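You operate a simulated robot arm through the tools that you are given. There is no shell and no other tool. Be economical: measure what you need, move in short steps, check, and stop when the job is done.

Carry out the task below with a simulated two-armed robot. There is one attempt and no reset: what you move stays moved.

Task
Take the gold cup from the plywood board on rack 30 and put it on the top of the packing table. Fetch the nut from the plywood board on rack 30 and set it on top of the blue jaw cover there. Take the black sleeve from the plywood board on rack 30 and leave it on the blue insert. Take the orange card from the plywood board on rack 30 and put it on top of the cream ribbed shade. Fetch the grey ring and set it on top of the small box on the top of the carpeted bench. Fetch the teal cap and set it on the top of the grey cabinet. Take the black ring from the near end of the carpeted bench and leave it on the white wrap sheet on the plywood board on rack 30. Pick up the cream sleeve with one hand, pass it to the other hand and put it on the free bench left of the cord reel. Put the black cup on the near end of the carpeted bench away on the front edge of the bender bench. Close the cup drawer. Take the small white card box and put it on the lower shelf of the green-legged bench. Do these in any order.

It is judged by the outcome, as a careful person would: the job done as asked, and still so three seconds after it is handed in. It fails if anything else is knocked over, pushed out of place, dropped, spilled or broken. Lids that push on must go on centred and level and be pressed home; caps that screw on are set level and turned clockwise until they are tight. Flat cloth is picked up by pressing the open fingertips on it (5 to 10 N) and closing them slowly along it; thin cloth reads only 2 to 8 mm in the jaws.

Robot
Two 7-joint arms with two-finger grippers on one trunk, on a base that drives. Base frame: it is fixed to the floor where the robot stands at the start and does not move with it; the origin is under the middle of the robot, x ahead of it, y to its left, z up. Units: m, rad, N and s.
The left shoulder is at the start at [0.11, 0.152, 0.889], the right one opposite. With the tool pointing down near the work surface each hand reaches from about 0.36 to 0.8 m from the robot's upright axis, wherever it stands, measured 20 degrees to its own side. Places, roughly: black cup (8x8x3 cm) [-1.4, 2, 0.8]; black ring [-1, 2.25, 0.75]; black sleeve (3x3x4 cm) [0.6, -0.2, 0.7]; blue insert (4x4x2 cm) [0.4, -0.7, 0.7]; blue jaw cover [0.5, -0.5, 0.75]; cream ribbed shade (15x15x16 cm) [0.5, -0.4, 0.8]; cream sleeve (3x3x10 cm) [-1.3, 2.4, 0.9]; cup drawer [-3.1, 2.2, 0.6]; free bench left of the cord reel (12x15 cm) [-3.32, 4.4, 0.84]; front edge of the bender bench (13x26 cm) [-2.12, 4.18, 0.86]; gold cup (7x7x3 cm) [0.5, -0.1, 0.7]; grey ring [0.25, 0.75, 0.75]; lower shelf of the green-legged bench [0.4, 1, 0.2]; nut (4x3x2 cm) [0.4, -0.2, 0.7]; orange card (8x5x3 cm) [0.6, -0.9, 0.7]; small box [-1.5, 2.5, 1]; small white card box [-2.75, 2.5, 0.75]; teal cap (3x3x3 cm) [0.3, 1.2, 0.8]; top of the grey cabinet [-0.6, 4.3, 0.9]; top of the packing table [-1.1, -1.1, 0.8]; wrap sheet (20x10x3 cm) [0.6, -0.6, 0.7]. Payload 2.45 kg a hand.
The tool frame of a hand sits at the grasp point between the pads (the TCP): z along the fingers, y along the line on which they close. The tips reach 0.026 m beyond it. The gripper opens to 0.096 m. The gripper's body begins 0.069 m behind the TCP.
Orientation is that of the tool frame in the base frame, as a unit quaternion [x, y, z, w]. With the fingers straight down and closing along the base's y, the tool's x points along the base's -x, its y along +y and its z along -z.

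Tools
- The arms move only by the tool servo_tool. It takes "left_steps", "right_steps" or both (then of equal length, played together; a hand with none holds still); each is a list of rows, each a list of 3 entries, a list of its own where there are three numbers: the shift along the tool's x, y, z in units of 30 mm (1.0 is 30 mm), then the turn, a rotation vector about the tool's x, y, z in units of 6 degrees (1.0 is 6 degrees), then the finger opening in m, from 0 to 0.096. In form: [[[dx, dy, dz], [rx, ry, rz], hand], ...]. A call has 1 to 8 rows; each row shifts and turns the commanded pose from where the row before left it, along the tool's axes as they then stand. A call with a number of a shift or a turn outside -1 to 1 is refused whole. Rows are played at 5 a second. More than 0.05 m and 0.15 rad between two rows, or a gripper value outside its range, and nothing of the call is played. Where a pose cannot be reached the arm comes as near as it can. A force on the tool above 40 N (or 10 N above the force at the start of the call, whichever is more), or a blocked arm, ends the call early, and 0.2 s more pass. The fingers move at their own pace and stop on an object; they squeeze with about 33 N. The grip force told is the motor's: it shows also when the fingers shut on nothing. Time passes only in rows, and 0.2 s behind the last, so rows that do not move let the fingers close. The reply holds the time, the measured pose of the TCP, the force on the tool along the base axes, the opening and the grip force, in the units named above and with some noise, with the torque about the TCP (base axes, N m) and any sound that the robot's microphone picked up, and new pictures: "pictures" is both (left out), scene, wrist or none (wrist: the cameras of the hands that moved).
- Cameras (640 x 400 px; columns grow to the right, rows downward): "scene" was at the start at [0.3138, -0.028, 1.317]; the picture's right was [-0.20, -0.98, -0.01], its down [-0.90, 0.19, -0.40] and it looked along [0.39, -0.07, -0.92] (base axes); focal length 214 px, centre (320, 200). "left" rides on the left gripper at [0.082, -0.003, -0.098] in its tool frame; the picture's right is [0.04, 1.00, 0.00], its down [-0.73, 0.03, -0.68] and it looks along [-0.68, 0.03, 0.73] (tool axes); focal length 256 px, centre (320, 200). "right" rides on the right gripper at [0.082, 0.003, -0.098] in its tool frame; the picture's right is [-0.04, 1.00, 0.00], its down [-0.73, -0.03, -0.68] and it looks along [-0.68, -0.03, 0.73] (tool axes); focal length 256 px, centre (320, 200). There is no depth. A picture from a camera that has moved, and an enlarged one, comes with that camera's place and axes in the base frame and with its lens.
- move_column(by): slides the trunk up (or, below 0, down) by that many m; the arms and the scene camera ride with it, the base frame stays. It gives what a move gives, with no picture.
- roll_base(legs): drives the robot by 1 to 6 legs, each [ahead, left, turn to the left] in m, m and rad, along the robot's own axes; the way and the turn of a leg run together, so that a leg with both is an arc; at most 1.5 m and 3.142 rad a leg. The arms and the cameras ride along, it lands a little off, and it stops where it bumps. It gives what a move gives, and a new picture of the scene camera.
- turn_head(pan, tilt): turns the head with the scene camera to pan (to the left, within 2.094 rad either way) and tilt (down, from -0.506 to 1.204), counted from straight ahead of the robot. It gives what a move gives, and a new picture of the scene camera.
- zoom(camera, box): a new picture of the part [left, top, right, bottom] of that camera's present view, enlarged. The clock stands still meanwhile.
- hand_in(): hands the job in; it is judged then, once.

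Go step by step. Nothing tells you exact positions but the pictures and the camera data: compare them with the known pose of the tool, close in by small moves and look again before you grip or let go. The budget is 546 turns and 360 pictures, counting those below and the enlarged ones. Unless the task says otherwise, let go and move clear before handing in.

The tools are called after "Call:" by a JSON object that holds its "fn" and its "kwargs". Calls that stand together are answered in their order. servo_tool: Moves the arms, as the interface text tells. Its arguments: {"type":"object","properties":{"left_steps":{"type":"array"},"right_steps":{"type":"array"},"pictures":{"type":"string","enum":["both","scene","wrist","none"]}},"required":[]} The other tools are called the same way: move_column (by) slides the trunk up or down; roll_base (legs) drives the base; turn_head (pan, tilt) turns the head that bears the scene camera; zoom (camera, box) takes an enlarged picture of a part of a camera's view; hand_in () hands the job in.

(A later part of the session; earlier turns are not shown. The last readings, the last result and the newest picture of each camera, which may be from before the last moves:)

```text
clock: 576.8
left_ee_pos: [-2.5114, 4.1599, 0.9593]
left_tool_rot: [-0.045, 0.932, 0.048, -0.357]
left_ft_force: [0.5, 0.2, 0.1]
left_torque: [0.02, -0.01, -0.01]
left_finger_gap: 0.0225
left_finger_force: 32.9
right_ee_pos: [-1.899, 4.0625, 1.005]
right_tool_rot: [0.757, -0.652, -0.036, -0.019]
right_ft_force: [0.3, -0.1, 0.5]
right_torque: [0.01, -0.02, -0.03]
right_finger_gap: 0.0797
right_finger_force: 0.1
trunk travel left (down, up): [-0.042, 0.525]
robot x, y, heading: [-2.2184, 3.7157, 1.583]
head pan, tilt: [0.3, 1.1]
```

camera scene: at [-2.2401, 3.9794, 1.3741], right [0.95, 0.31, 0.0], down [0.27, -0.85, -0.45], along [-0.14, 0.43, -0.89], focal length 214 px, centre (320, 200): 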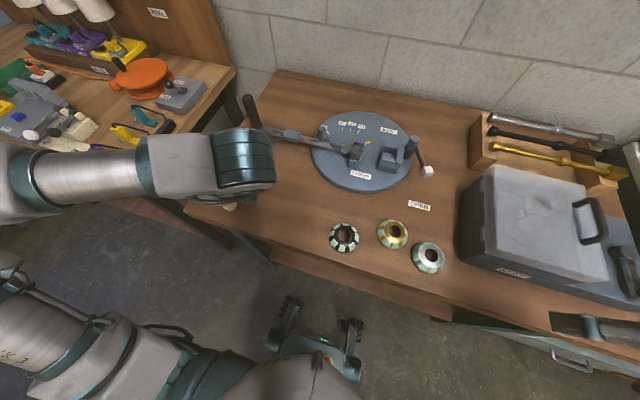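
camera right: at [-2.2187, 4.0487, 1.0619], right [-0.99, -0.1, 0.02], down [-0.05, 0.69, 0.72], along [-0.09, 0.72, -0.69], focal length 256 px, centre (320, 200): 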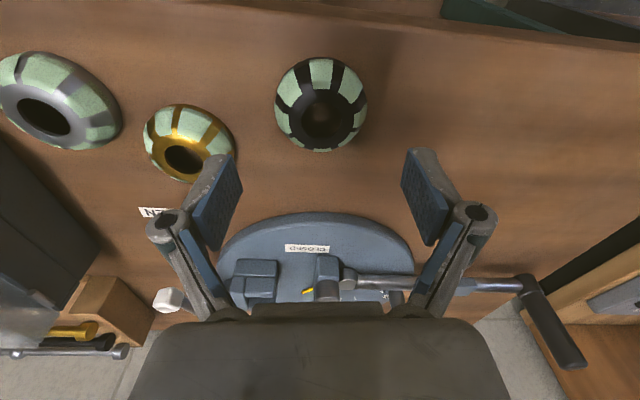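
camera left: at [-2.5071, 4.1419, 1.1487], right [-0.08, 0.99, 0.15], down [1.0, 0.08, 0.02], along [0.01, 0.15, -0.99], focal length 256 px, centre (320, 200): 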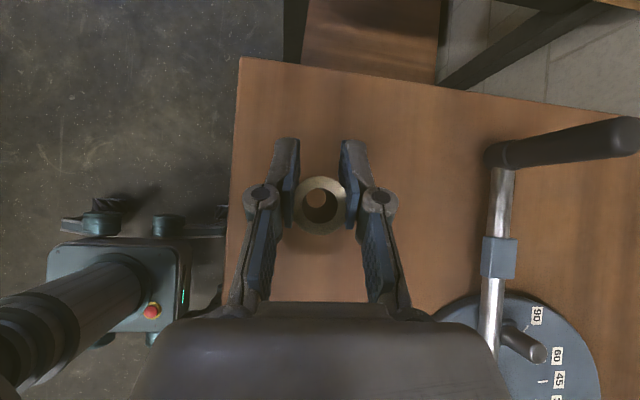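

Call:
{"fn": "move_column", "kwargs": {"by": -0.008}}

Call:
{"fn": "move_column", "kwargs": {"by": -0.006}}

Call:
{"fn": "zoom", "kwargs": {"camera": "scene", "box": [180, 140, 340, 240]}}

```text
clock: 577.4
left_ee_pos: [-2.5108, 4.16, 0.9526]
left_tool_rot: [-0.045, 0.931, 0.05, -0.358]
left_ft_force: [-1.5, 2.8, 21.1]
left_torque: [0.22, -0.04, 0.04]
left_finger_gap: 0.0222
left_finger_force: 33.3
right_ee_pos: [-1.8971, 4.0612, 0.9979]
right_tool_rot: [0.756, -0.653, -0.036, -0.018]
right_ft_force: [-0.7, 0.6, -0.4]
right_torque: [-0.03, -0.03, -0.01]
right_finger_gap: 0.0799
right_finger_force: 0.1
trunk travel left (down, up): [-0.034, 0.533]
robot x, y, heading: [-2.2159, 3.7131, 1.59]
head pan, tilt: [0.3, 1.1]
```

```text
clock: 577.9
left_ee_pos: [-2.5115, 4.1615, 0.9453]
left_tool_rot: [-0.044, 0.932, 0.048, -0.357]
left_ft_force: [-1.2, 5.2, 23.3]
left_torque: [0.42, -0.18, 0.06]
left_finger_gap: 0.0224
left_finger_force: 33.1
right_ee_pos: [-1.8963, 4.0616, 0.9915]
right_tool_rot: [0.756, -0.653, -0.035, -0.017]
right_ft_force: [0.4, -0.4, -0.2]
right_torque: [0.06, -0.01, 0.01]
right_finger_gap: 0.0799
right_finger_force: 0.1
trunk travel left (down, up): [-0.028, 0.539]
robot x, y, heading: [-2.2156, 3.7146, 1.581]
head pan, tilt: [0.3, 1.1]
```

```text
4.00 times, centred on (260, 190) of scene
camera zoom: at [-2.2384, 4.0771, 1.2693], right [0.95, 0.31, 0.0], down [0.27, -0.85, -0.45], along [-0.14, 0.43, -0.89], focal length 858 px, centre (560, 240)
```

zoom: 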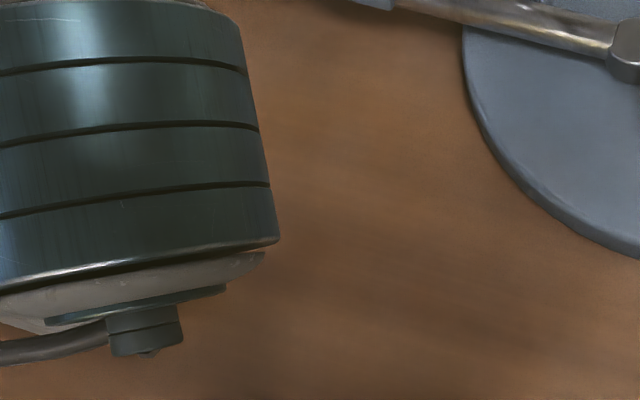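

The sleeve stands on the bench. I'll open the left hand and draw it back along its fingers.

Call:
{"fn": "servo_tool", "kwargs": {"left_steps": [[[0, 0, 0], [0, 0, 0], 0.028], [[0, 0, 0], [0, 0, 0], 0.035], [[0, 0, 0], [0, 0, 0], 0.05], [[0, 0, 0], [0, 0, 0], 0.06], [[0, 0, -0.7], [0, 0, 0], 0.06], [[0, 0, -1], [0, 0, 0], 0.06], [[0, 0, -1], [0, 0, 0], 0.06], [[0, 0, -1], [0, 0, 0], 0.06]], "pictures": "both"}}

```text
clock: 579.7
left_ee_pos: [-2.5095, 4.1315, 0.9738]
left_tool_rot: [-0.043, 0.932, 0.048, -0.357]
left_ft_force: [-0.2, -0.4, -0.1]
left_torque: [-0.02, 0.02, -0.01]
left_finger_gap: 0.0601
left_finger_force: 0.1
left hand out of reach, approached as far as the arm can: row 5, 6, 7, 8
right_ee_pos: [-1.897, 4.0621, 0.9909]
right_tool_rot: [0.757, -0.653, -0.036, -0.016]
right_ft_force: [0.0, -0.3, -0.7]
right_torque: [-0.02, 0.01, 0.01]
right_finger_gap: 0.08
right_finger_force: 0.1
trunk travel left (down, up): [-0.028, 0.539]
robot x, y, heading: [-2.2176, 3.7146, 1.588]
head pan, tilt: [0.3, 1.1]
camera scene: at [-2.2397, 4.0786, 1.2688], right [0.95, 0.31, 0.0], down [0.27, -0.85, -0.45], along [-0.14, 0.43, -0.89], focal length 214 px, centre (320, 200)
camera left: at [-2.5034, 4.1134, 1.1012], right [-0.08, 0.99, 0.15], down [1.0, 0.07, 0.02], along [0.01, 0.15, -0.99], focal length 256 px, centre (320, 200)
```

scene: 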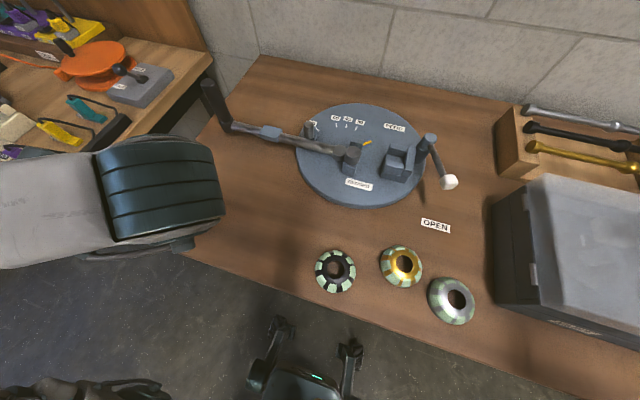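
left: 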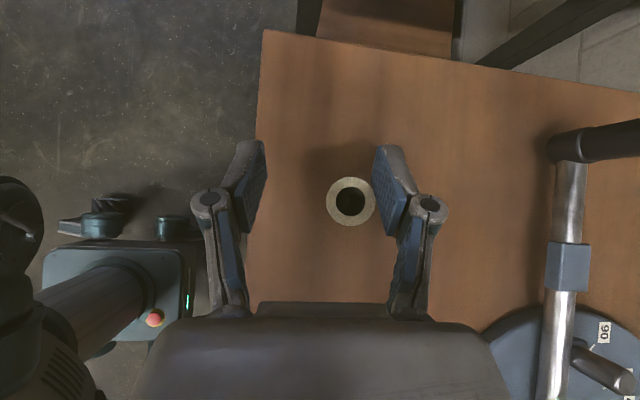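

The sleeve stands upright. I'll raise the trunk, straighten the left hand to vertical, and re-grip it from above.

Call:
{"fn": "move_column", "kwargs": {"by": 0.09}}

Call:
{"fn": "servo_tool", "kwargs": {"left_steps": [[[0, 0, 0], [0, -1, 0], 0.07], [[0, 0, 0], [0, -1, 0], 0.07], [[0, 0, 0], [0, -1, 0], 0.07], [[0, 0, 0], [0, -1, 0], 0.07], [[0, 0, 0], [0, -1, 0], 0.07], [[0, 0, 0], [0, -1, 0], 0.07], [[0, 0, 0], [0, -1, 0], 0.07], [[0, 0, 0], [0, 0, 0], 0.07]], "pictures": "wrist"}}

```text
clock: 581.0
left_ee_pos: [-2.5095, 4.088, 1.1063]
left_tool_rot: [-0.067, 0.927, 0.111, -0.353]
left_ft_force: [0.1, 0.6, -0.6]
left_torque: [0.02, -0.01, 0.01]
left_finger_gap: 0.0602
left_finger_force: 0.1
right_ee_pos: [-1.8972, 4.0648, 1.0787]
right_tool_rot: [0.756, -0.654, -0.034, -0.016]
right_ft_force: [-0.4, 0.2, -0.9]
right_torque: [-0.04, 0.01, -0.02]
right_finger_gap: 0.0798
right_finger_force: 0.1
trunk travel left (down, up): [-0.118, 0.449]
robot x, y, heading: [-2.2142, 3.7125, 1.579]
head pan, tilt: [0.3, 1.1]
```

```text
clock: 582.8
left_ee_pos: [-2.5105, 4.0866, 1.1074]
left_tool_rot: [-0.023, 0.991, 0.129, 0.004]
left_ft_force: [-0.7, 0.5, -0.1]
left_torque: [0.0, 0.01, 0.03]
left_finger_gap: 0.0699
left_finger_force: 0.0
right_ee_pos: [-1.8983, 4.0628, 1.0806]
right_tool_rot: [0.757, -0.653, -0.035, -0.018]
right_ft_force: [0.0, 0.1, -0.3]
right_torque: [-0.03, -0.04, 0.0]
right_finger_gap: 0.0803
right_finger_force: 0.1
trunk travel left (down, up): [-0.118, 0.449]
robot x, y, heading: [-2.2177, 3.713, 1.59]
head pan, tilt: [0.3, 1.1]
camera left: at [-2.5912, 4.055, 1.2006], right [-0.09, 0.96, 0.25], down [0.73, -0.11, 0.67], along [0.68, 0.24, -0.69], focal length 256 px, centre (320, 200)
```

left: 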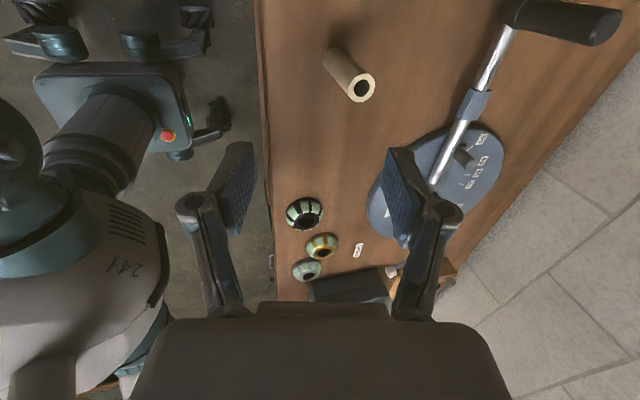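

Call:
{"fn": "servo_tool", "kwargs": {"left_steps": [[[0, 0.5, 0], [0.82, 0, 0.15], 0.07], [[0, 0.6, 0], [0.82, 0, 0.15], 0.07], [[0, 0.6, 0.3], [0.82, 0, 0.15], 0.07], [[-0.28, 0.5, 0.8], [0, 0, 0], 0.07], [[0, 0, 0.8], [0, 0, 0], 0.07], [[0, 0, 0.8], [0, 0, 0], 0.07], [[0, 0, 0], [0, 0, 0], 0.07]], "pictures": "wrist"}}

```text
clock: 584.4
left_ee_pos: [-2.5033, 4.1528, 1.0343]
left_tool_rot: [0.001, 1.0, 0.001, 0.002]
left_ft_force: [0.8, 0.1, 0.0]
left_torque: [0.03, -0.02, -0.01]
left_finger_gap: 0.0702
left_finger_force: 0.0
right_ee_pos: [-1.8982, 4.0623, 1.0805]
right_tool_rot: [0.757, -0.653, -0.035, -0.017]
right_ft_force: [0.0, 0.1, -0.8]
right_torque: [0.0, -0.03, -0.01]
right_finger_gap: 0.08
right_finger_force: 0.1
trunk travel left (down, up): [-0.118, 0.449]
robot x, y, heading: [-2.2178, 3.714, 1.582]
head pan, tilt: [0.3, 1.1]
camera left: at [-2.5847, 4.1496, 1.1327], right [-0.04, 1.0, 0.0], down [0.73, 0.03, 0.68], along [0.68, 0.03, -0.73], focal length 256 px, centre (320, 200)
```

left: 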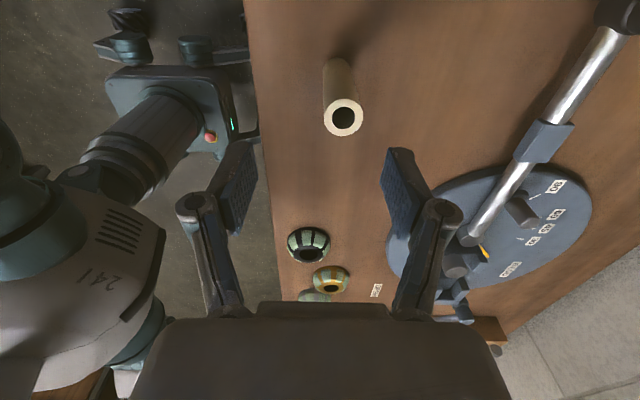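

Call:
{"fn": "servo_tool", "kwargs": {"left_steps": [[[0, 0.58, 0.8], [0, 0, 0], 0.07], [[0, 0, 0.9], [0, 0, 0], 0.07], [[0, 0, 0.9], [0, 0, 0], 0.07], [[0, 0, 0.6], [0, 0, 0], 0.07], [[0, 0, 0], [0, 0, 0], 0.045], [[0, 0, 0], [0, 0, 0], 0.025], [[0, 0, 0], [0, 0, 0], 0.01], [[0, 0, 0], [0, 0, 0], 0.0]], "pictures": "wrist"}}

```text
clock: 586.2
left_ee_pos: [-2.5033, 4.1704, 0.9381]
left_tool_rot: [0.001, 1.0, 0.0, 0.003]
left_ft_force: [-0.1, 0.4, 0.9]
left_torque: [0.0, 0.01, 0.03]
left_finger_gap: 0.0232
left_finger_force: 32.9
right_ee_pos: [-1.8975, 4.0629, 1.0791]
right_tool_rot: [0.757, -0.652, -0.035, -0.017]
right_ft_force: [0.9, 0.3, -0.3]
right_torque: [0.0, 0.01, -0.04]
right_finger_gap: 0.0799
right_finger_force: 0.1
trunk travel left (down, up): [-0.118, 0.449]
robot x, y, heading: [-2.2162, 3.7159, 1.584]
head pan, tilt: [0.3, 1.1]
camera left: at [-2.5834, 4.1677, 1.0366], right [-0.04, 1.0, 0.0], down [0.73, 0.03, 0.68], along [0.68, 0.03, -0.73], focal length 256 px, centre (320, 200)
```

left: 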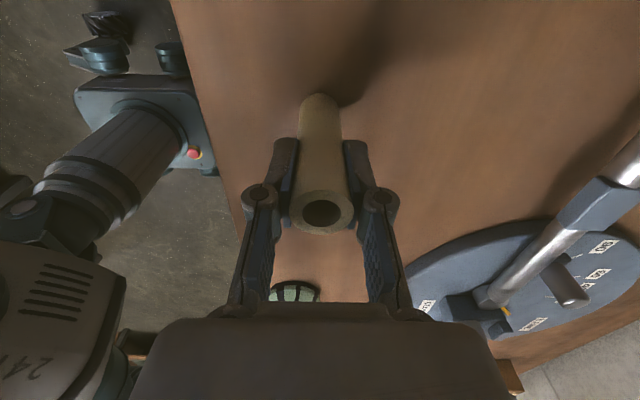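

A proper vertical grip now. I'll lift, move along to the reel bench and reach in over the panel.

Call:
{"fn": "servo_tool", "kwargs": {"left_steps": [[[0, 0, -1], [0, 0, 0], 0.0], [[0, 0, -1], [0, 0, 0], 0.0], [[0, 0, -1], [0, 0, 0], 0.0], [[0, 0, -1], [0, 0, 0], 0.0]], "pictures": "none"}}

Call:
{"fn": "roll_base", "kwargs": {"legs": [[-0.15, 0, 0], [0, 0.75, 0], [0.1, 0, 0]]}}

Call:
{"fn": "servo_tool", "kwargs": {"left_steps": [[[0, 1, 0], [0, 0, 0], 0.0], [[0, 1, 0], [0, 0, 0], 0.0], [[0, 1, 0], [0, 0, 0], 0.0], [[0, 1, 0], [0, 0, 0], 0.0], [[0, 1, 0], [0, 0, 0], 0.0], [[0, 1, 0], [0, 0, 0], 0.0], [[0, 0, 0], [0, 0, 0], 0.0]], "pictures": "both"}}

```text
clock: 587.2
left_ee_pos: [-2.5021, 4.17, 1.0588]
left_tool_rot: [0.001, 1.0, 0.0, 0.003]
left_ft_force: [0.2, -0.3, -0.7]
left_torque: [0.01, 0.01, 0.0]
left_finger_gap: 0.0235
left_finger_force: 32.9
right_ee_pos: [-1.8975, 4.0617, 1.0804]
right_tool_rot: [0.757, -0.653, -0.036, -0.017]
right_ft_force: [0.2, 0.2, 0.2]
right_torque: [0.0, 0.03, 0.04]
right_finger_gap: 0.08
right_finger_force: 0.1
trunk travel left (down, up): [-0.118, 0.449]
robot x, y, heading: [-2.2202, 3.7154, 1.586]
head pan, tilt: [0.3, 1.1]
```

```text
clock: 592.9
left_ee_pos: [-3.2473, 4.1112, 1.0583]
left_tool_rot: [-0.001, 1.0, 0.0, 0.002]
left_ft_force: [1.2, 0.6, -0.6]
left_torque: [-0.04, 0.01, -0.02]
left_finger_gap: 0.0234
left_finger_force: 33.5
right_ee_pos: [-2.6417, 4.0043, 1.0796]
right_tool_rot: [0.757, -0.653, -0.036, -0.017]
right_ft_force: [0.0, 1.1, 0.3]
right_torque: [-0.07, 0.01, 0.02]
right_finger_gap: 0.0801
right_finger_force: 0.1
trunk travel left (down, up): [-0.118, 0.449]
robot x, y, heading: [-2.9634, 3.6543, 1.587]
head pan, tilt: [0.3, 1.1]
camera scene: at [-2.9823, 3.9069, 1.3898], right [0.95, 0.31, 0.0], down [0.27, -0.85, -0.45], along [-0.14, 0.43, -0.89], focal length 214 px, centre (320, 200)
```

scene: 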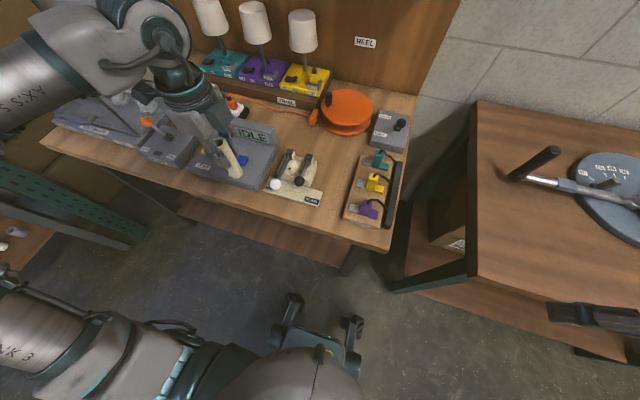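

```text
clock: 594.5
left_ee_pos: [-3.2601, 4.2627, 1.0416]
left_tool_rot: [0.0, 1.0, 0.002, 0.004]
left_ft_force: [-0.4, -0.3, -0.1]
left_torque: [-0.01, -0.01, 0.0]
left_finger_gap: 0.0233
left_finger_force: 32.9
left hand out of reach, approached as far as the arm can: row 5, 6
right_ee_pos: [-2.6442, 4.0007, 1.0815]
right_tool_rot: [0.757, -0.653, -0.036, -0.019]
right_ft_force: [-0.9, -0.3, 0.2]
right_torque: [-0.02, -0.02, -0.03]
right_finger_gap: 0.0802
right_finger_force: 0.2
trunk travel left (down, up): [-0.118, 0.449]
robot x, y, heading: [-2.9642, 3.6557, 1.587]
head pan, tilt: [0.3, 1.1]
camera scene: at [-2.985, 3.9079, 1.3895], right [0.95, 0.31, 0.0], down [0.28, -0.85, -0.45], along [-0.14, 0.43, -0.89], focal length 214 px, centre (320, 200)
camera left: at [-3.342, 4.2577, 1.1399], right [-0.04, 1.0, 0.01], down [0.73, 0.03, 0.68], along [0.68, 0.03, -0.73], focal length 256 px, centre (320, 200)
```

scene: 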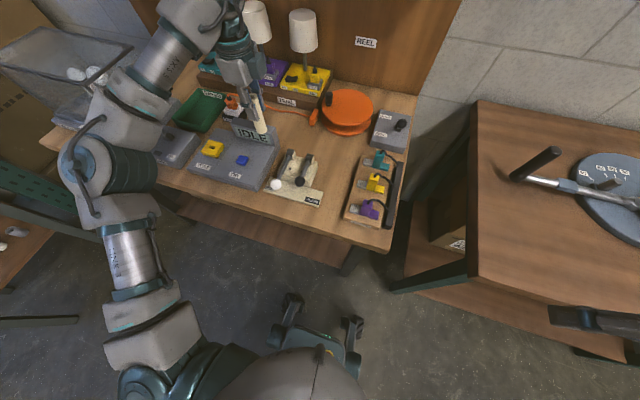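
left: 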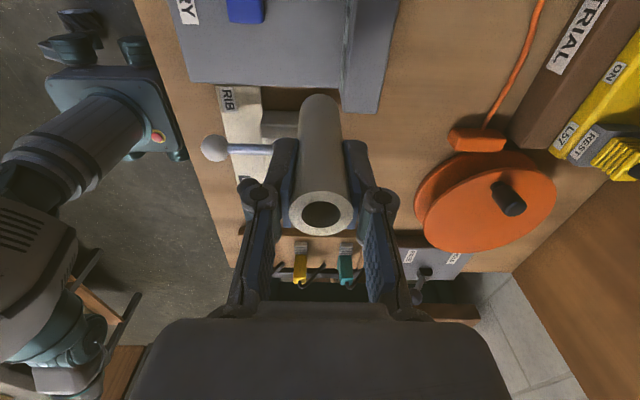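

Call:
{"fn": "roll_base", "kwargs": {"legs": [[0.05, 0, 0]]}}

Call:
{"fn": "servo_tool", "kwargs": {"left_steps": [[[0, 1, 0], [0, 0, 0], 0.0], [[0, 1, 0], [0, 0, 0], 0.0], [[0, 1, 0.2], [0, 0, 0], 0.0], [[0, 1, 0.3], [0, 0, 0], 0.0], [[0, 0, 0], [0, 0, 0], 0.0]], "pictures": "wrist"}}

```text
clock: 595.5
left_ee_pos: [-3.26, 4.3104, 1.042]
left_tool_rot: [-0.001, 1.0, 0.002, 0.003]
left_ft_force: [0.3, 0.5, -0.2]
left_torque: [-0.02, 0.03, 0.02]
left_finger_gap: 0.0232
left_finger_force: 33.5
right_ee_pos: [-2.644, 4.0505, 1.0809]
right_tool_rot: [0.757, -0.652, -0.036, -0.017]
right_ft_force: [-0.1, 0.7, 0.5]
right_torque: [-0.03, 0.02, -0.01]
right_finger_gap: 0.0802
right_finger_force: 0.0
trunk travel left (down, up): [-0.118, 0.449]
robot x, y, heading: [-2.9622, 3.7005, 1.584]
head pan, tilt: [0.3, 1.1]
camera scene: at [-2.9849, 3.9561, 1.3899], right [0.95, 0.31, 0.0], down [0.27, -0.85, -0.45], along [-0.14, 0.43, -0.89], focal length 214 px, centre (320, 200)
```

scene: 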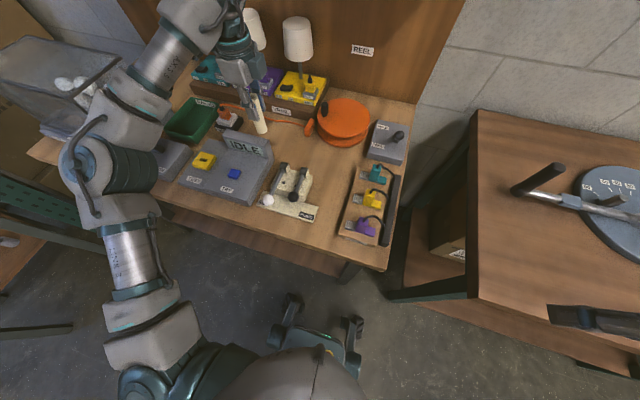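

```text
clock: 596.6
left_ee_pos: [-3.2866, 4.3453, 0.9928]
left_tool_rot: [0.0, 1.0, 0.005, 0.004]
left_ft_force: [-0.3, 0.7, 0.4]
left_torque: [0.0, 0.0, -0.02]
left_finger_gap: 0.0236
left_finger_force: 33.2
left hand out of reach, approached as far as the arm can: row 1, 2, 3, 4
right_ee_pos: [-2.6443, 4.0464, 1.0823]
right_tool_rot: [0.757, -0.652, -0.038, -0.019]
right_ft_force: [0.8, -0.9, -0.9]
right_torque: [0.0, -0.01, -0.02]
right_finger_gap: 0.0798
right_finger_force: 0.0
trunk travel left (down, up): [-0.118, 0.449]
robot x, y, heading: [-2.9658, 3.7048, 1.587]
head pan, tilt: [0.3, 1.1]
camera left: at [-3.3685, 4.3411, 1.0911], right [-0.04, 1.0, 0.01], down [0.73, 0.02, 0.68], along [0.68, 0.03, -0.73], focal length 256 px, centre (320, 200)
```

left: 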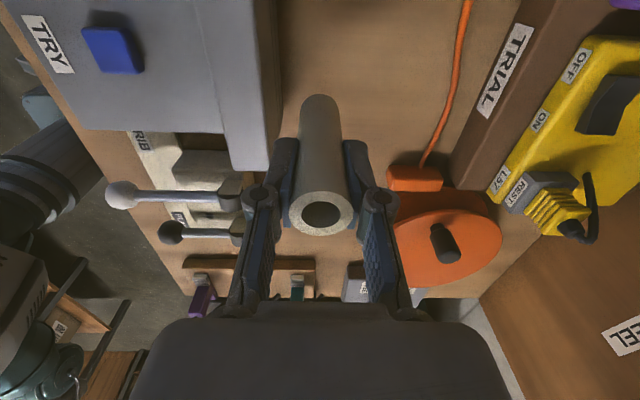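

Call:
{"fn": "servo_tool", "kwargs": {"left_steps": [[[-0.2, 0.7, 0.4], [0, 0, 0], 0.0], [[-0.2, 0.7, 0.4], [0, 0, 0], 0.0], [[0, 0, 0.4], [0, 0, 0], 0.0], [[0, 0, 0], [0, 0, 0], 0.0]], "pictures": "wrist"}}

```text
clock: 597.6
left_ee_pos: [-3.2848, 4.3602, 0.9483]
left_tool_rot: [0.0, 1.0, 0.006, 0.003]
left_ft_force: [0.2, 0.8, -1.0]
left_torque: [-0.01, -0.02, -0.02]
left_finger_gap: 0.0234
left_finger_force: 32.7
left hand out of reach, approached as far as the arm can: row 1, 2
right_ee_pos: [-2.6449, 4.0462, 1.0829]
right_tool_rot: [0.757, -0.652, -0.037, -0.019]
right_ft_force: [0.6, -0.6, 0.9]
right_torque: [0.0, -0.03, -0.01]
right_finger_gap: 0.0801
right_finger_force: 0.0
trunk travel left (down, up): [-0.118, 0.449]
robot x, y, heading: [-2.9653, 3.7003, 1.587]
head pan, tilt: [0.3, 1.1]
camera left: at [-3.367, 4.355, 1.0456], right [-0.04, 1.0, 0.01], down [0.73, 0.02, 0.68], along [0.68, 0.03, -0.73], focal length 256 px, centre (320, 200)
```

left: 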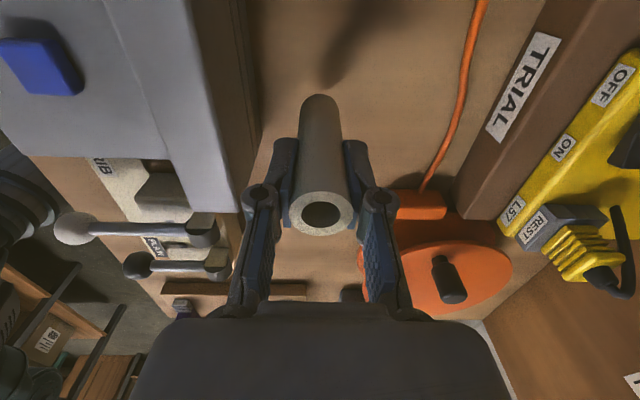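

Call:
{"fn": "servo_tool", "kwargs": {"left_steps": [[[0, 0.2, 0.3], [0, 0, 0], 0.0], [[0, 0, 0.3], [0, 0, 0], 0.0], [[0, 0, 0.1], [0, 0, 0], 0.0], [[0, 0, 0], [0, 0, 0], 0.0]], "pictures": "none"}}

Call:
{"fn": "servo_tool", "kwargs": {"left_steps": [[[0, 0, 0.1], [0, 0, 0], 0.0], [[0, 0, 0.1], [0, 0, 0], 0.0], [[0, 0, 0], [0, 0, 0], 0.0]], "pictures": "none"}}

```text
clock: 598.6
left_ee_pos: [-3.2841, 4.3659, 0.9274]
left_tool_rot: [0.0, 1.0, 0.005, 0.004]
left_ft_force: [-0.3, -0.5, -0.1]
left_torque: [0.0, -0.01, 0.0]
left_finger_gap: 0.0234
left_finger_force: 33.1
right_ee_pos: [-2.6437, 4.0456, 1.083]
right_tool_rot: [0.757, -0.652, -0.038, -0.02]
right_ft_force: [0.4, 0.0, -0.2]
right_torque: [0.03, 0.0, -0.02]
right_finger_gap: 0.0802
right_finger_force: 0.1
trunk travel left (down, up): [-0.118, 0.449]
robot x, y, heading: [-2.9639, 3.7072, 1.582]
head pan, tilt: [0.3, 1.1]
```

```text
clock: 599.5
left_ee_pos: [-3.2844, 4.365, 0.9208]
left_tool_rot: [0.0, 1.0, 0.004, 0.004]
left_ft_force: [-0.2, 0.2, -0.3]
left_torque: [0.0, 0.02, 0.02]
left_finger_gap: 0.0234
left_finger_force: 32.5
right_ee_pos: [-2.6448, 4.0459, 1.0832]
right_tool_rot: [0.757, -0.652, -0.038, -0.02]
right_ft_force: [-0.3, 0.3, -0.2]
right_torque: [-0.03, 0.0, 0.02]
right_finger_gap: 0.0801
right_finger_force: 0.1
trunk travel left (down, up): [-0.118, 0.449]
robot x, y, heading: [-2.9612, 3.703, 1.586]
head pan, tilt: [0.3, 1.1]
```

Call:
{"fn": "servo_tool", "kwargs": {"left_steps": [[[0, 0, 0.1], [0, 0, 0], 0.0], [[0, 0, 0.1], [0, 0, 0], 0.0], [[0, 0, 0], [0, 0, 0], 0.0]], "pictures": "none"}}

Call:
{"fn": "servo_tool", "kwargs": {"left_steps": [[[0, 0, 0.1], [0, 0, 0], 0.0], [[0, 0, 0.1], [0, 0, 0], 0.0], [[0, 0, 0], [0, 0, 0], 0.0]], "pictures": "wrist"}}

```text
clock: 600.2
left_ee_pos: [-3.2842, 4.3645, 0.9181]
left_tool_rot: [0.0, 1.0, 0.008, 0.004]
left_ft_force: [-4.5, 5.2, 19.5]
left_torque: [0.22, 0.34, -0.04]
left_finger_gap: 0.0234
left_finger_force: 33.3
right_ee_pos: [-2.6446, 4.0443, 1.083]
right_tool_rot: [0.757, -0.652, -0.037, -0.02]
right_ft_force: [-1.5, -1.2, -0.4]
right_torque: [0.01, -0.01, 0.0]
right_finger_gap: 0.08
right_finger_force: 0.1
trunk travel left (down, up): [-0.118, 0.449]
robot x, y, heading: [-2.9634, 3.7032, 1.584]
head pan, tilt: [0.3, 1.1]
```

```text
clock: 601.0
left_ee_pos: [-3.2837, 4.3631, 0.9124]
left_tool_rot: [0.001, 1.0, 0.007, 0.003]
left_ft_force: [-1.0, 0.0, 31.0]
left_torque: [0.03, -0.01, 0.0]
left_finger_gap: 0.0237
left_finger_force: 33.3
right_ee_pos: [-2.6426, 4.0436, 1.0835]
right_tool_rot: [0.756, -0.653, -0.039, -0.019]
right_ft_force: [0.0, -0.4, 0.4]
right_torque: [0.03, 0.0, -0.03]
right_finger_gap: 0.0799
right_finger_force: 0.1
trunk travel left (down, up): [-0.118, 0.449]
robot x, y, heading: [-2.9599, 3.7041, 1.588]
head pan, tilt: [0.3, 1.1]
camera left: at [-3.3651, 4.3585, 1.0101], right [-0.04, 1.0, 0.01], down [0.73, 0.02, 0.68], along [0.68, 0.04, -0.73], focal length 256 px, centre (320, 200)
```

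left: 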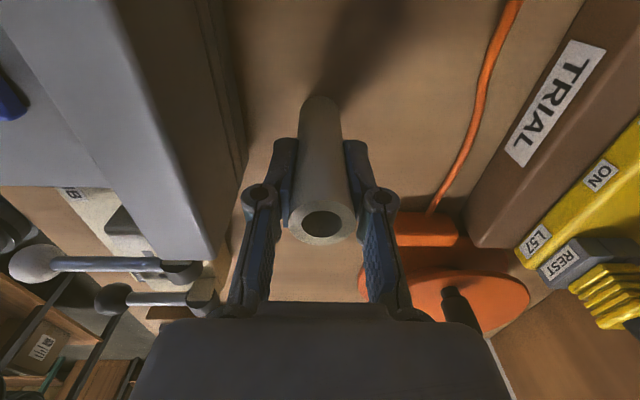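

The sleeve stands on the bench left of the reel. I'll ease off, open a little and lift straight up.

Call:
{"fn": "servo_tool", "kwargs": {"left_steps": [[[0, 0, -0.15], [0, 0, 0], 0.0], [[0, 0, 0], [0, 0, 0], 0.03], [[0, 0, 0], [0, 0, 0], 0.038], [[0, 0, 0], [0, 0, 0], 0.04], [[0, 0, -0.7], [0, 0, 0], 0.04], [[0, 0, -1], [0, 0, 0], 0.04], [[0, 0, -1], [0, 0, 0], 0.04], [[0, 0, -1], [0, 0, 0], 0.04]], "pictures": "wrist"}}

```text
clock: 602.9
left_ee_pos: [-3.2956, 4.3382, 1.0149]
left_tool_rot: [0.0, 1.0, 0.006, 0.004]
left_ft_force: [-0.8, -0.4, -0.5]
left_torque: [-0.02, 0.04, 0.0]
left_finger_gap: 0.04
left_finger_force: 0.1
left hand out of reach, approached as far as the arm can: row 6, 7, 8
right_ee_pos: [-2.6439, 4.0448, 1.0823]
right_tool_rot: [0.757, -0.653, -0.037, -0.019]
right_ft_force: [0.1, -0.4, 0.7]
right_torque: [0.01, 0.0, 0.01]
right_finger_gap: 0.0799
right_finger_force: 0.0
trunk travel left (down, up): [-0.118, 0.449]
robot x, y, heading: [-2.9625, 3.7042, 1.588]
head pan, tilt: [0.3, 1.1]
camera left: at [-3.3775, 4.3333, 1.1122], right [-0.04, 1.0, 0.01], down [0.73, 0.02, 0.68], along [0.68, 0.03, -0.73], focal length 256 px, centre (320, 200)
```

left: 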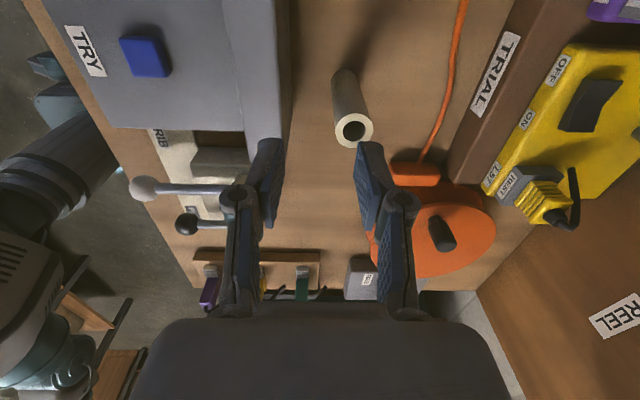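

The sleeve is done. Now for the drawer and the white box at the west end: I'll back out, turn round in the aisle and look.

Call:
{"fn": "roll_base", "kwargs": {"legs": [[-0.4, 0, 0], [0, 0, 3.12]]}}

Call:
{"fn": "turn_head", "kwargs": {"pan": 0.0, "tilt": 0.7}}

```text
clock: 611.6
left_ee_pos: [-2.7838, 2.6217, 1.0229]
left_tool_rot: [0.992, -0.124, -0.005, 0.014]
left_ft_force: [0.6, 0.2, 1.1]
left_torque: [-0.04, -0.02, 0.01]
left_finger_gap: 0.0402
left_finger_force: 0.0
right_ee_pos: [-3.346, 3.0564, 1.0862]
right_tool_rot: [0.735, 0.676, -0.028, 0.037]
right_ft_force: [0.1, -0.2, -0.1]
right_torque: [0.0, 0.04, -0.02]
right_finger_gap: 0.0798
right_finger_force: 0.1
trunk travel left (down, up): [-0.118, 0.449]
robot x, y, heading: [-2.963, 3.3061, -1.786]
head pan, tilt: [0.3, 1.1]
stopped in leg 2: the force on the tool passed its limit at 47 N (the readings are from after the stop); the commanded pose is now the measured one
camera scene: at [-2.9961, 3.0539, 1.3897], right [-1.0, -0.08, 0.0], down [-0.07, 0.89, -0.45], along [0.04, -0.45, -0.89], focal length 214 px, centre (320, 200)
```

scene: 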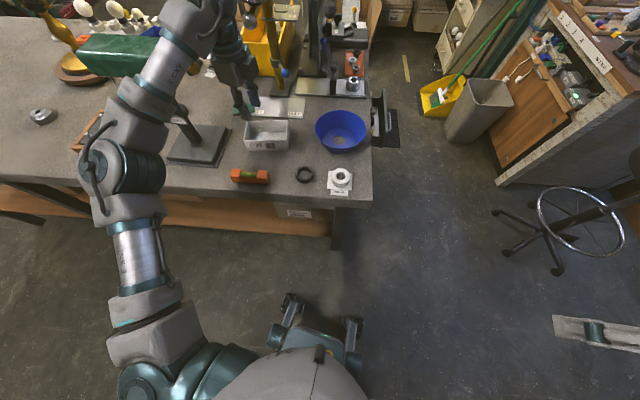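

```text
clock: 612.5
left_ee_pos: [-2.7826, 2.6206, 1.0224]
left_tool_rot: [0.992, -0.123, -0.004, 0.012]
left_ft_force: [0.5, 0.9, -0.3]
left_torque: [-0.01, -0.01, -0.02]
left_finger_gap: 0.04
left_finger_force: 0.1
right_ee_pos: [-3.3459, 3.0547, 1.0849]
right_tool_rot: [0.735, 0.677, -0.028, 0.037]
right_ft_force: [0.3, 0.2, 0.2]
right_torque: [0.01, 0.02, 0.0]
right_finger_gap: 0.08
right_finger_force: 0.1
trunk travel left (down, up): [-0.118, 0.449]
robot x, y, heading: [-2.958, 3.3043, -1.788]
head pan, tilt: [0.0, 0.7]
camera scene: at [-3.0195, 3.033, 1.4193], right [-0.98, 0.22, 0.0], down [0.14, 0.63, -0.76], along [-0.16, -0.74, -0.65], focal length 214 px, centre (320, 200)
```

scene: 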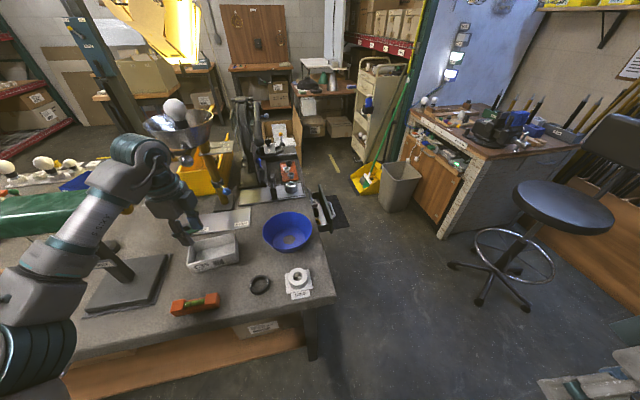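

The left hand bumped something on the bench. I'll turn back a little right away and look closely.

Call:
{"fn": "roll_base", "kwargs": {"legs": [[0, 0, -0.2]]}}

Call:
{"fn": "zoom", "kwargs": {"camera": "scene", "box": [0, 80, 360, 340]}}

```text
clock: 613.6
left_ee_pos: [-2.9184, 2.5973, 1.0211]
left_tool_rot: [0.975, -0.222, -0.009, 0.012]
left_ft_force: [-0.3, -0.2, -1.0]
left_torque: [-0.02, 0.01, 0.01]
left_finger_gap: 0.04
left_finger_force: 0.1
right_ee_pos: [-3.3823, 3.1348, 1.0873]
right_tool_rot: [0.799, 0.6, -0.032, 0.032]
right_ft_force: [-0.6, 0.0, 0.6]
right_torque: [0.0, -0.01, 0.0]
right_finger_gap: 0.08
right_finger_force: 0.0
trunk travel left (down, up): [-0.118, 0.449]
robot x, y, heading: [-2.9572, 3.3054, -1.989]
head pan, tilt: [0.0, 0.7]
camera scene: at [-3.0654, 3.0474, 1.4194], right [-0.91, 0.41, 0.0], down [0.26, 0.59, -0.76], along [-0.31, -0.69, -0.65], focal length 214 px, centre (320, 200)
```

scene: 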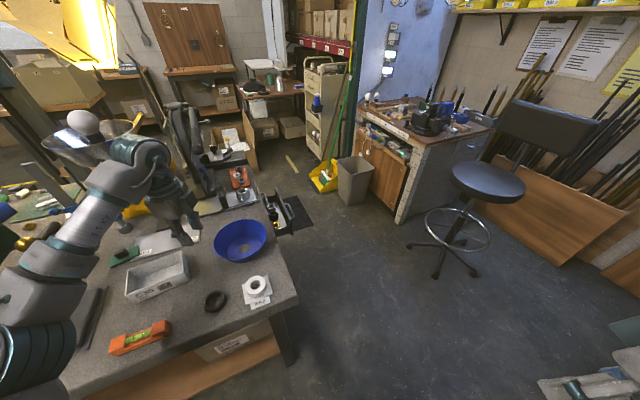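

```text
1.54 times, centred on (180, 210) of scene
camera zoom: at [-3.0654, 3.0474, 1.4194], right [-0.91, 0.41, 0.0], down [0.26, 0.59, -0.76], along [-0.31, -0.69, -0.65], focal length 330 px, centre (535, 185)
```

zoom: 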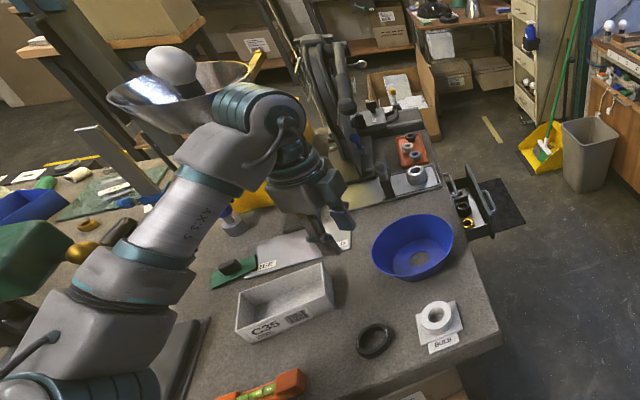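

The open drawer with cups and the white "C35" card box are both here. I'll look at the box from the left wrist.

Call:
{"fn": "zoom", "kwargs": {"camera": "left", "box": [0, 0, 640, 400]}}

```text
1.00 times, centred on (320, 200) of left (not enlarged: the box is as wide or as high as the picture)
camera zoom: at [-2.8409, 2.5659, 1.118], right [-0.4, -0.92, 0.03], down [-0.66, 0.3, 0.69], along [-0.64, 0.26, -0.73], focal length 256 px, centre (320, 200)
```

zoom: 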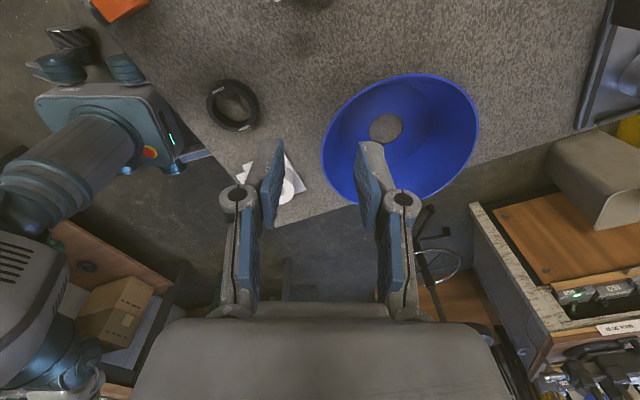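

First the drawer: I'll drive round to the bench's west end and face it.

Call:
{"fn": "roll_base", "kwargs": {"legs": [[-0.1, 0, 0], [0.38, -0.85, 0], [0, 0, 1.985], [0, -0.7, 0]]}}

Call:
{"fn": "turn_head", "kwargs": {"pan": 0.0, "tilt": 0.75}}

```text
clock: 627.4
left_ee_pos: [-3.2121, 3.0093, 1.0236]
left_tool_rot: [0.718, 0.695, 0.006, 0.014]
left_ft_force: [-0.6, 0.6, -0.3]
left_torque: [-0.02, -0.03, 0.01]
left_finger_gap: 0.04
left_finger_force: 0.0
right_ee_pos: [-3.5168, 2.3685, 1.0893]
right_tool_rot: [-0.066, 0.997, 0.008, 0.047]
right_ft_force: [-0.4, 1.0, -0.2]
right_torque: [-0.03, 0.02, 0.02]
right_finger_gap: 0.0801
right_finger_force: 0.0
trunk travel left (down, up): [-0.118, 0.449]
robot x, y, heading: [-3.8391, 2.6869, -0.007]
head pan, tilt: [0.0, 0.7]
camera scene: at [-3.5626, 2.6925, 1.4194], right [0.0, -1.0, 0.01], down [-0.65, 0.0, -0.76], along [0.76, -0.01, -0.65], focal length 214 px, centre (320, 200)
```

scene: 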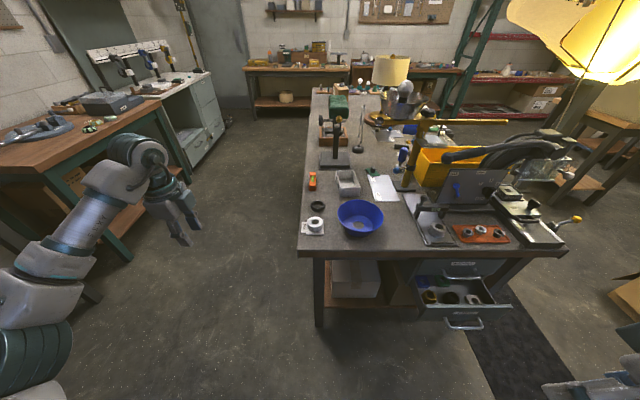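

```text
clock: 628.0
left_ee_pos: [-3.2159, 3.0093, 1.0269]
left_tool_rot: [0.718, 0.696, 0.008, 0.015]
left_ft_force: [-0.5, 0.3, -0.6]
left_torque: [-0.06, 0.0, 0.01]
left_finger_gap: 0.0398
left_finger_force: 0.1
right_ee_pos: [-3.5218, 2.3676, 1.0906]
right_tool_rot: [-0.066, 0.997, 0.008, 0.048]
right_ft_force: [-0.6, -0.2, 0.6]
right_torque: [0.02, 0.02, 0.02]
right_finger_gap: 0.0801
right_finger_force: 0.0
trunk travel left (down, up): [-0.118, 0.449]
robot x, y, heading: [-3.8409, 2.6906, -0.001]
head pan, tilt: [0.0, 0.75]
camera scene: at [-3.5647, 2.6894, 1.4152], right [0.0, -1.0, 0.0], down [-0.69, 0.0, -0.73], along [0.73, 0.0, -0.69], focal length 214 px, centre (320, 200)
```

scene: 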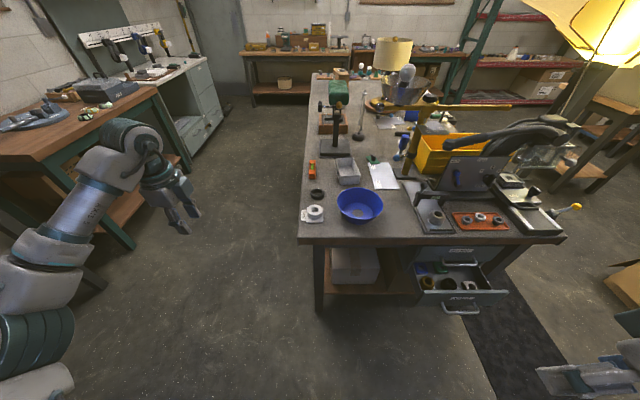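

Call:
{"fn": "zoom", "kwargs": {"camera": "scene", "box": [290, 140, 530, 330]}}

```text
2.11 times, centred on (410, 235) of scene
camera zoom: at [-3.5647, 2.6894, 1.4152], right [0.0, -1.0, 0.0], down [-0.69, 0.0, -0.73], along [0.73, 0.0, -0.69], focal length 452 px, centre (130, 126)
```

zoom: 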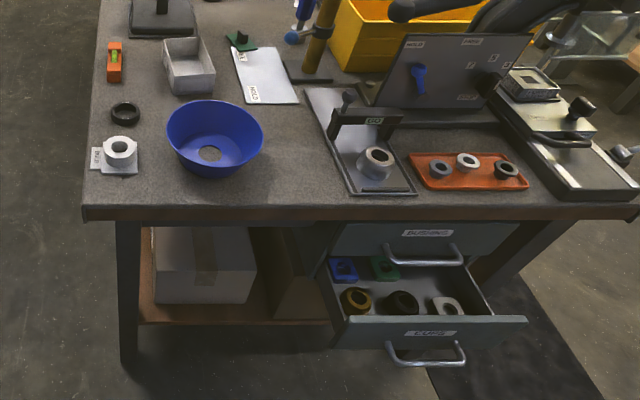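

The CUPS drawer stands open about 9 cm with its front at x≈-3.21. I'll lower the closed right hand in front of it.

Call:
{"fn": "move_column", "kwargs": {"by": -0.11}}

Call:
{"fn": "servo_tool", "kwargs": {"right_steps": [[[-0.5, 0, 1], [0, 0.4, 0.6], 0.0], [[-0.5, 0, 1], [0, 0.4, 0.6], 0.0], [[-0.5, 0, 1], [0, 0, 0], 0.0], [[-0.5, 0, 1], [0, 0, 0], 0.0], [[-0.5, 0, 1], [0, 0, 0], 0.0], [[-0.5, 0, 1], [0, 0, 0], 0.0], [[-0.5, 0, 1], [0, 0, 0], 0.0], [[0, 0, 1], [0, 0, 0], 0.0]], "pictures": "none"}}

Call:
{"fn": "servo_tool", "kwargs": {"right_steps": [[[0, 0, 1], [0, 0, 0], 0.0], [[0, 0, 1], [0, 0, 0], 0.0], [[0, 0, 1], [0, 0, 0], 0.0], [[0, 0, 1], [0, 0, 0], 0.0], [[0, 0, 0.7], [0, 0, 0], 0.0]], "pictures": "none"}}

```text
clock: 629.4
left_ee_pos: [-3.2165, 3.0027, 0.9211]
left_tool_rot: [0.719, 0.695, 0.012, 0.016]
left_ft_force: [-0.1, -0.2, -0.4]
left_torque: [-0.01, 0.01, 0.01]
left_finger_gap: 0.0401
left_finger_force: 0.1
right_ee_pos: [-3.5235, 2.36, 0.9789]
right_tool_rot: [-0.065, 0.997, 0.011, 0.05]
right_ft_force: [-0.2, 0.0, -0.2]
right_torque: [-0.03, -0.04, 0.0]
right_finger_gap: 0.08
right_finger_force: 0.0
trunk travel left (down, up): [-0.008, 0.559]
robot x, y, heading: [-3.8432, 2.6873, -0.006]
head pan, tilt: [0.0, 0.75]
```

```text
clock: 631.2
left_ee_pos: [-3.2144, 3.0039, 0.9189]
left_tool_rot: [0.719, 0.695, 0.01, 0.014]
left_ft_force: [0.1, -0.7, 0.5]
left_torque: [0.0, -0.02, 0.01]
left_finger_gap: 0.0401
left_finger_force: 0.0
right_ee_pos: [-3.4117, 2.3705, 0.743]
right_tool_rot: [-0.003, 1.0, 0.01, 0.006]
right_ft_force: [-0.7, 0.0, 0.6]
right_torque: [0.01, 0.02, -0.01]
right_finger_gap: 0.0
right_finger_force: 28.9
trunk travel left (down, up): [-0.008, 0.559]
robot x, y, heading: [-3.8414, 2.6893, -0.007]
head pan, tilt: [0.0, 0.75]
```

```text
clock: 632.4
left_ee_pos: [-3.2158, 3.0039, 0.919]
left_tool_rot: [0.719, 0.695, 0.009, 0.013]
left_ft_force: [0.8, 0.0, 0.1]
left_torque: [-0.02, 0.01, -0.03]
left_finger_gap: 0.04
left_finger_force: 0.0
right_ee_pos: [-3.4103, 2.3743, 0.6013]
right_tool_rot: [-0.002, 1.0, 0.011, 0.004]
right_ft_force: [0.2, -0.6, 0.2]
right_torque: [0.02, -0.02, -0.01]
right_finger_gap: 0.0
right_finger_force: 27.9
trunk travel left (down, up): [-0.008, 0.559]
robot x, y, heading: [-3.8425, 2.6886, -0.006]
head pan, tilt: [0.0, 0.75]
```

Call:
{"fn": "servo_tool", "kwargs": {"right_steps": [[[0, 0, 0], [0, -1, 0], 0.0], [[0, 0, 0], [0, -1, 0], 0.0], [[0, 0, 0], [0, -1, 0], 0.0], [[0, 0, 0], [0, -1, 0], 0.0], [[0, 0, 0], [0, -1, 0], 0.0], [[0, 0, 0], [0, -1, 0], 0.0]], "pictures": "none"}}

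Call:
{"fn": "roll_base", "kwargs": {"legs": [[0, -0.235, 0], [0.1, 0, 0]]}}

Call:
{"fn": "zoom", "kwargs": {"camera": "right", "box": [0, 0, 640, 400]}}

```text
clock: 633.8
left_ee_pos: [-3.2154, 3.0041, 0.9171]
left_tool_rot: [0.719, 0.695, 0.011, 0.014]
left_ft_force: [0.3, 0.8, 0.3]
left_torque: [0.0, 0.03, 0.03]
left_finger_gap: 0.0399
left_finger_force: 0.0
right_ee_pos: [-3.3571, 2.3538, 0.5901]
right_tool_rot: [0.001, 0.949, 0.01, 0.315]
right_ft_force: [0.3, 0.4, 0.9]
right_torque: [0.0, -0.01, 0.01]
right_finger_gap: 0.0
right_finger_force: 28.2
right hand out of reach, approached as far as the arm can: row 3, 4, 5, 6
trunk travel left (down, up): [-0.008, 0.559]
robot x, y, heading: [-3.843, 2.6895, -0.006]
head pan, tilt: [0.0, 0.75]
```

```text
clock: 636.4
left_ee_pos: [-3.1159, 2.7766, 0.9125]
left_tool_rot: [0.718, 0.695, 0.006, 0.017]
left_ft_force: [0.4, 1.6, -0.6]
left_torque: [-0.04, 0.03, 0.01]
left_finger_gap: 0.04
left_finger_force: 0.0
right_ee_pos: [-3.2588, 2.1234, 0.5913]
right_tool_rot: [-0.001, 0.95, 0.006, 0.313]
right_ft_force: [0.5, -0.3, -0.2]
right_torque: [-0.01, -0.07, -0.01]
right_finger_gap: 0.0
right_finger_force: 28.8
trunk travel left (down, up): [-0.008, 0.559]
robot x, y, heading: [-3.7429, 2.4566, -0.007]
head pan, tilt: [0.0, 0.75]
camera scene: at [-3.3259, 2.458, 1.2637], right [-0.01, -1.0, 0.01], down [-0.69, 0.0, -0.73], along [0.73, -0.01, -0.69], focal length 214 px, centre (320, 200)
```

scene: 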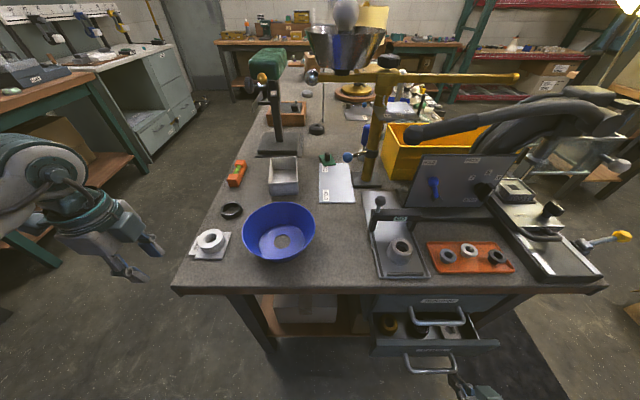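

```text
1.00 times, centred on (320, 200) of right (not enlarged: the box is as wide or as high as the picture)
camera zoom: at [-3.3833, 2.1264, 0.6226], right [0.03, 1.0, 0.04], down [0.19, -0.04, 0.98], along [0.98, -0.02, -0.19], focal length 256 px, centre (320, 200)
```

zoom: 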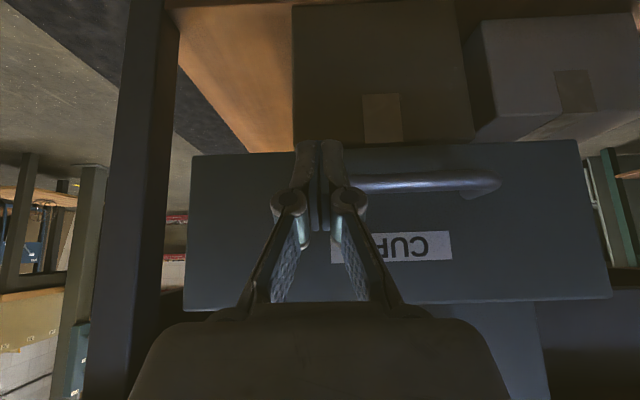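

Call:
{"fn": "servo_tool", "kwargs": {"right_steps": [[[-0.4, 0.67, -0.54], [0, 0, 0], 0.0], [[-0.4, 0.67, -0.54], [0, 0, 0], 0.0], [[0, 0, 0], [0, 0, 0], 0.0]], "pictures": "none"}}

Call:
{"fn": "roll_base", "kwargs": {"legs": [[0.08, 0, 0]]}}

Call:
{"fn": "zoom", "kwargs": {"camera": "right", "box": [0, 0, 640, 400]}}

```text
clock: 637.1
left_ee_pos: [-3.1217, 2.7747, 0.9204]
left_tool_rot: [0.718, 0.695, 0.01, 0.018]
left_ft_force: [0.9, 0.8, -0.2]
left_torque: [-0.01, 0.01, 0.01]
left_finger_gap: 0.0398
left_finger_force: 0.0
right_ee_pos: [-3.2388, 2.1556, 0.6304]
right_tool_rot: [0.0, 0.949, 0.009, 0.316]
right_ft_force: [-0.4, 1.2, 0.9]
right_torque: [-0.02, -0.01, -0.03]
right_finger_gap: 0.0001
right_finger_force: 28.0
right hand out of reach, approached as far as the arm can: row 1, 2
trunk travel left (down, up): [-0.008, 0.559]
robot x, y, heading: [-3.742, 2.4598, -0.006]
head pan, tilt: [0.0, 0.75]
```

```text
clock: 638.2
left_ee_pos: [-3.04, 2.769, 0.9192]
left_tool_rot: [0.719, 0.695, 0.011, 0.015]
left_ft_force: [0.5, -0.3, -0.3]
left_torque: [-0.03, 0.03, 0.02]
left_finger_gap: 0.0399
left_finger_force: 0.0
right_ee_pos: [-3.1578, 2.1506, 0.6283]
right_tool_rot: [-0.001, 0.949, 0.011, 0.316]
right_ft_force: [0.1, 0.1, -0.9]
right_torque: [0.04, 0.01, 0.0]
right_finger_gap: 0.0002
right_finger_force: 28.3
trunk travel left (down, up): [-0.008, 0.559]
robot x, y, heading: [-3.6615, 2.4521, -0.009]
head pan, tilt: [0.0, 0.75]
camera scene: at [-3.2455, 2.4468, 1.2635], right [-0.01, -1.0, 0.0], down [-0.69, 0.01, -0.73], along [0.73, 0.0, -0.69], focal length 214 px, centre (320, 200)
```

scene: 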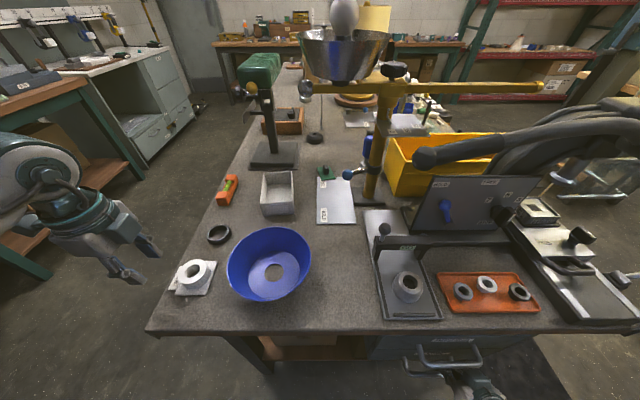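

```text
1.00 times, centred on (320, 200) of right (not enlarged: the box is as wide or as high as the picture)
camera zoom: at [-3.2818, 2.1524, 0.6581], right [0.03, 1.0, 0.04], down [0.18, -0.05, 0.98], along [0.98, -0.02, -0.18], focal length 256 px, centre (320, 200)
```

zoom: 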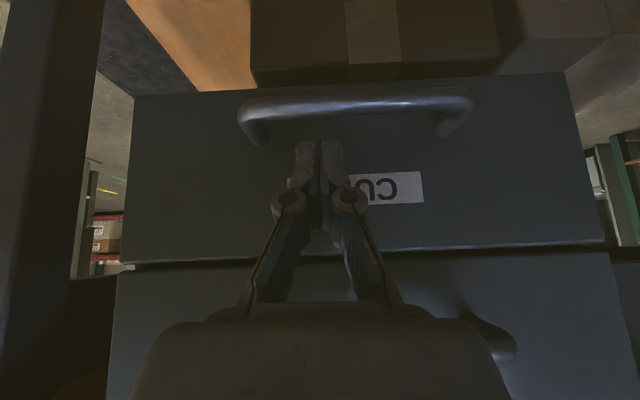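

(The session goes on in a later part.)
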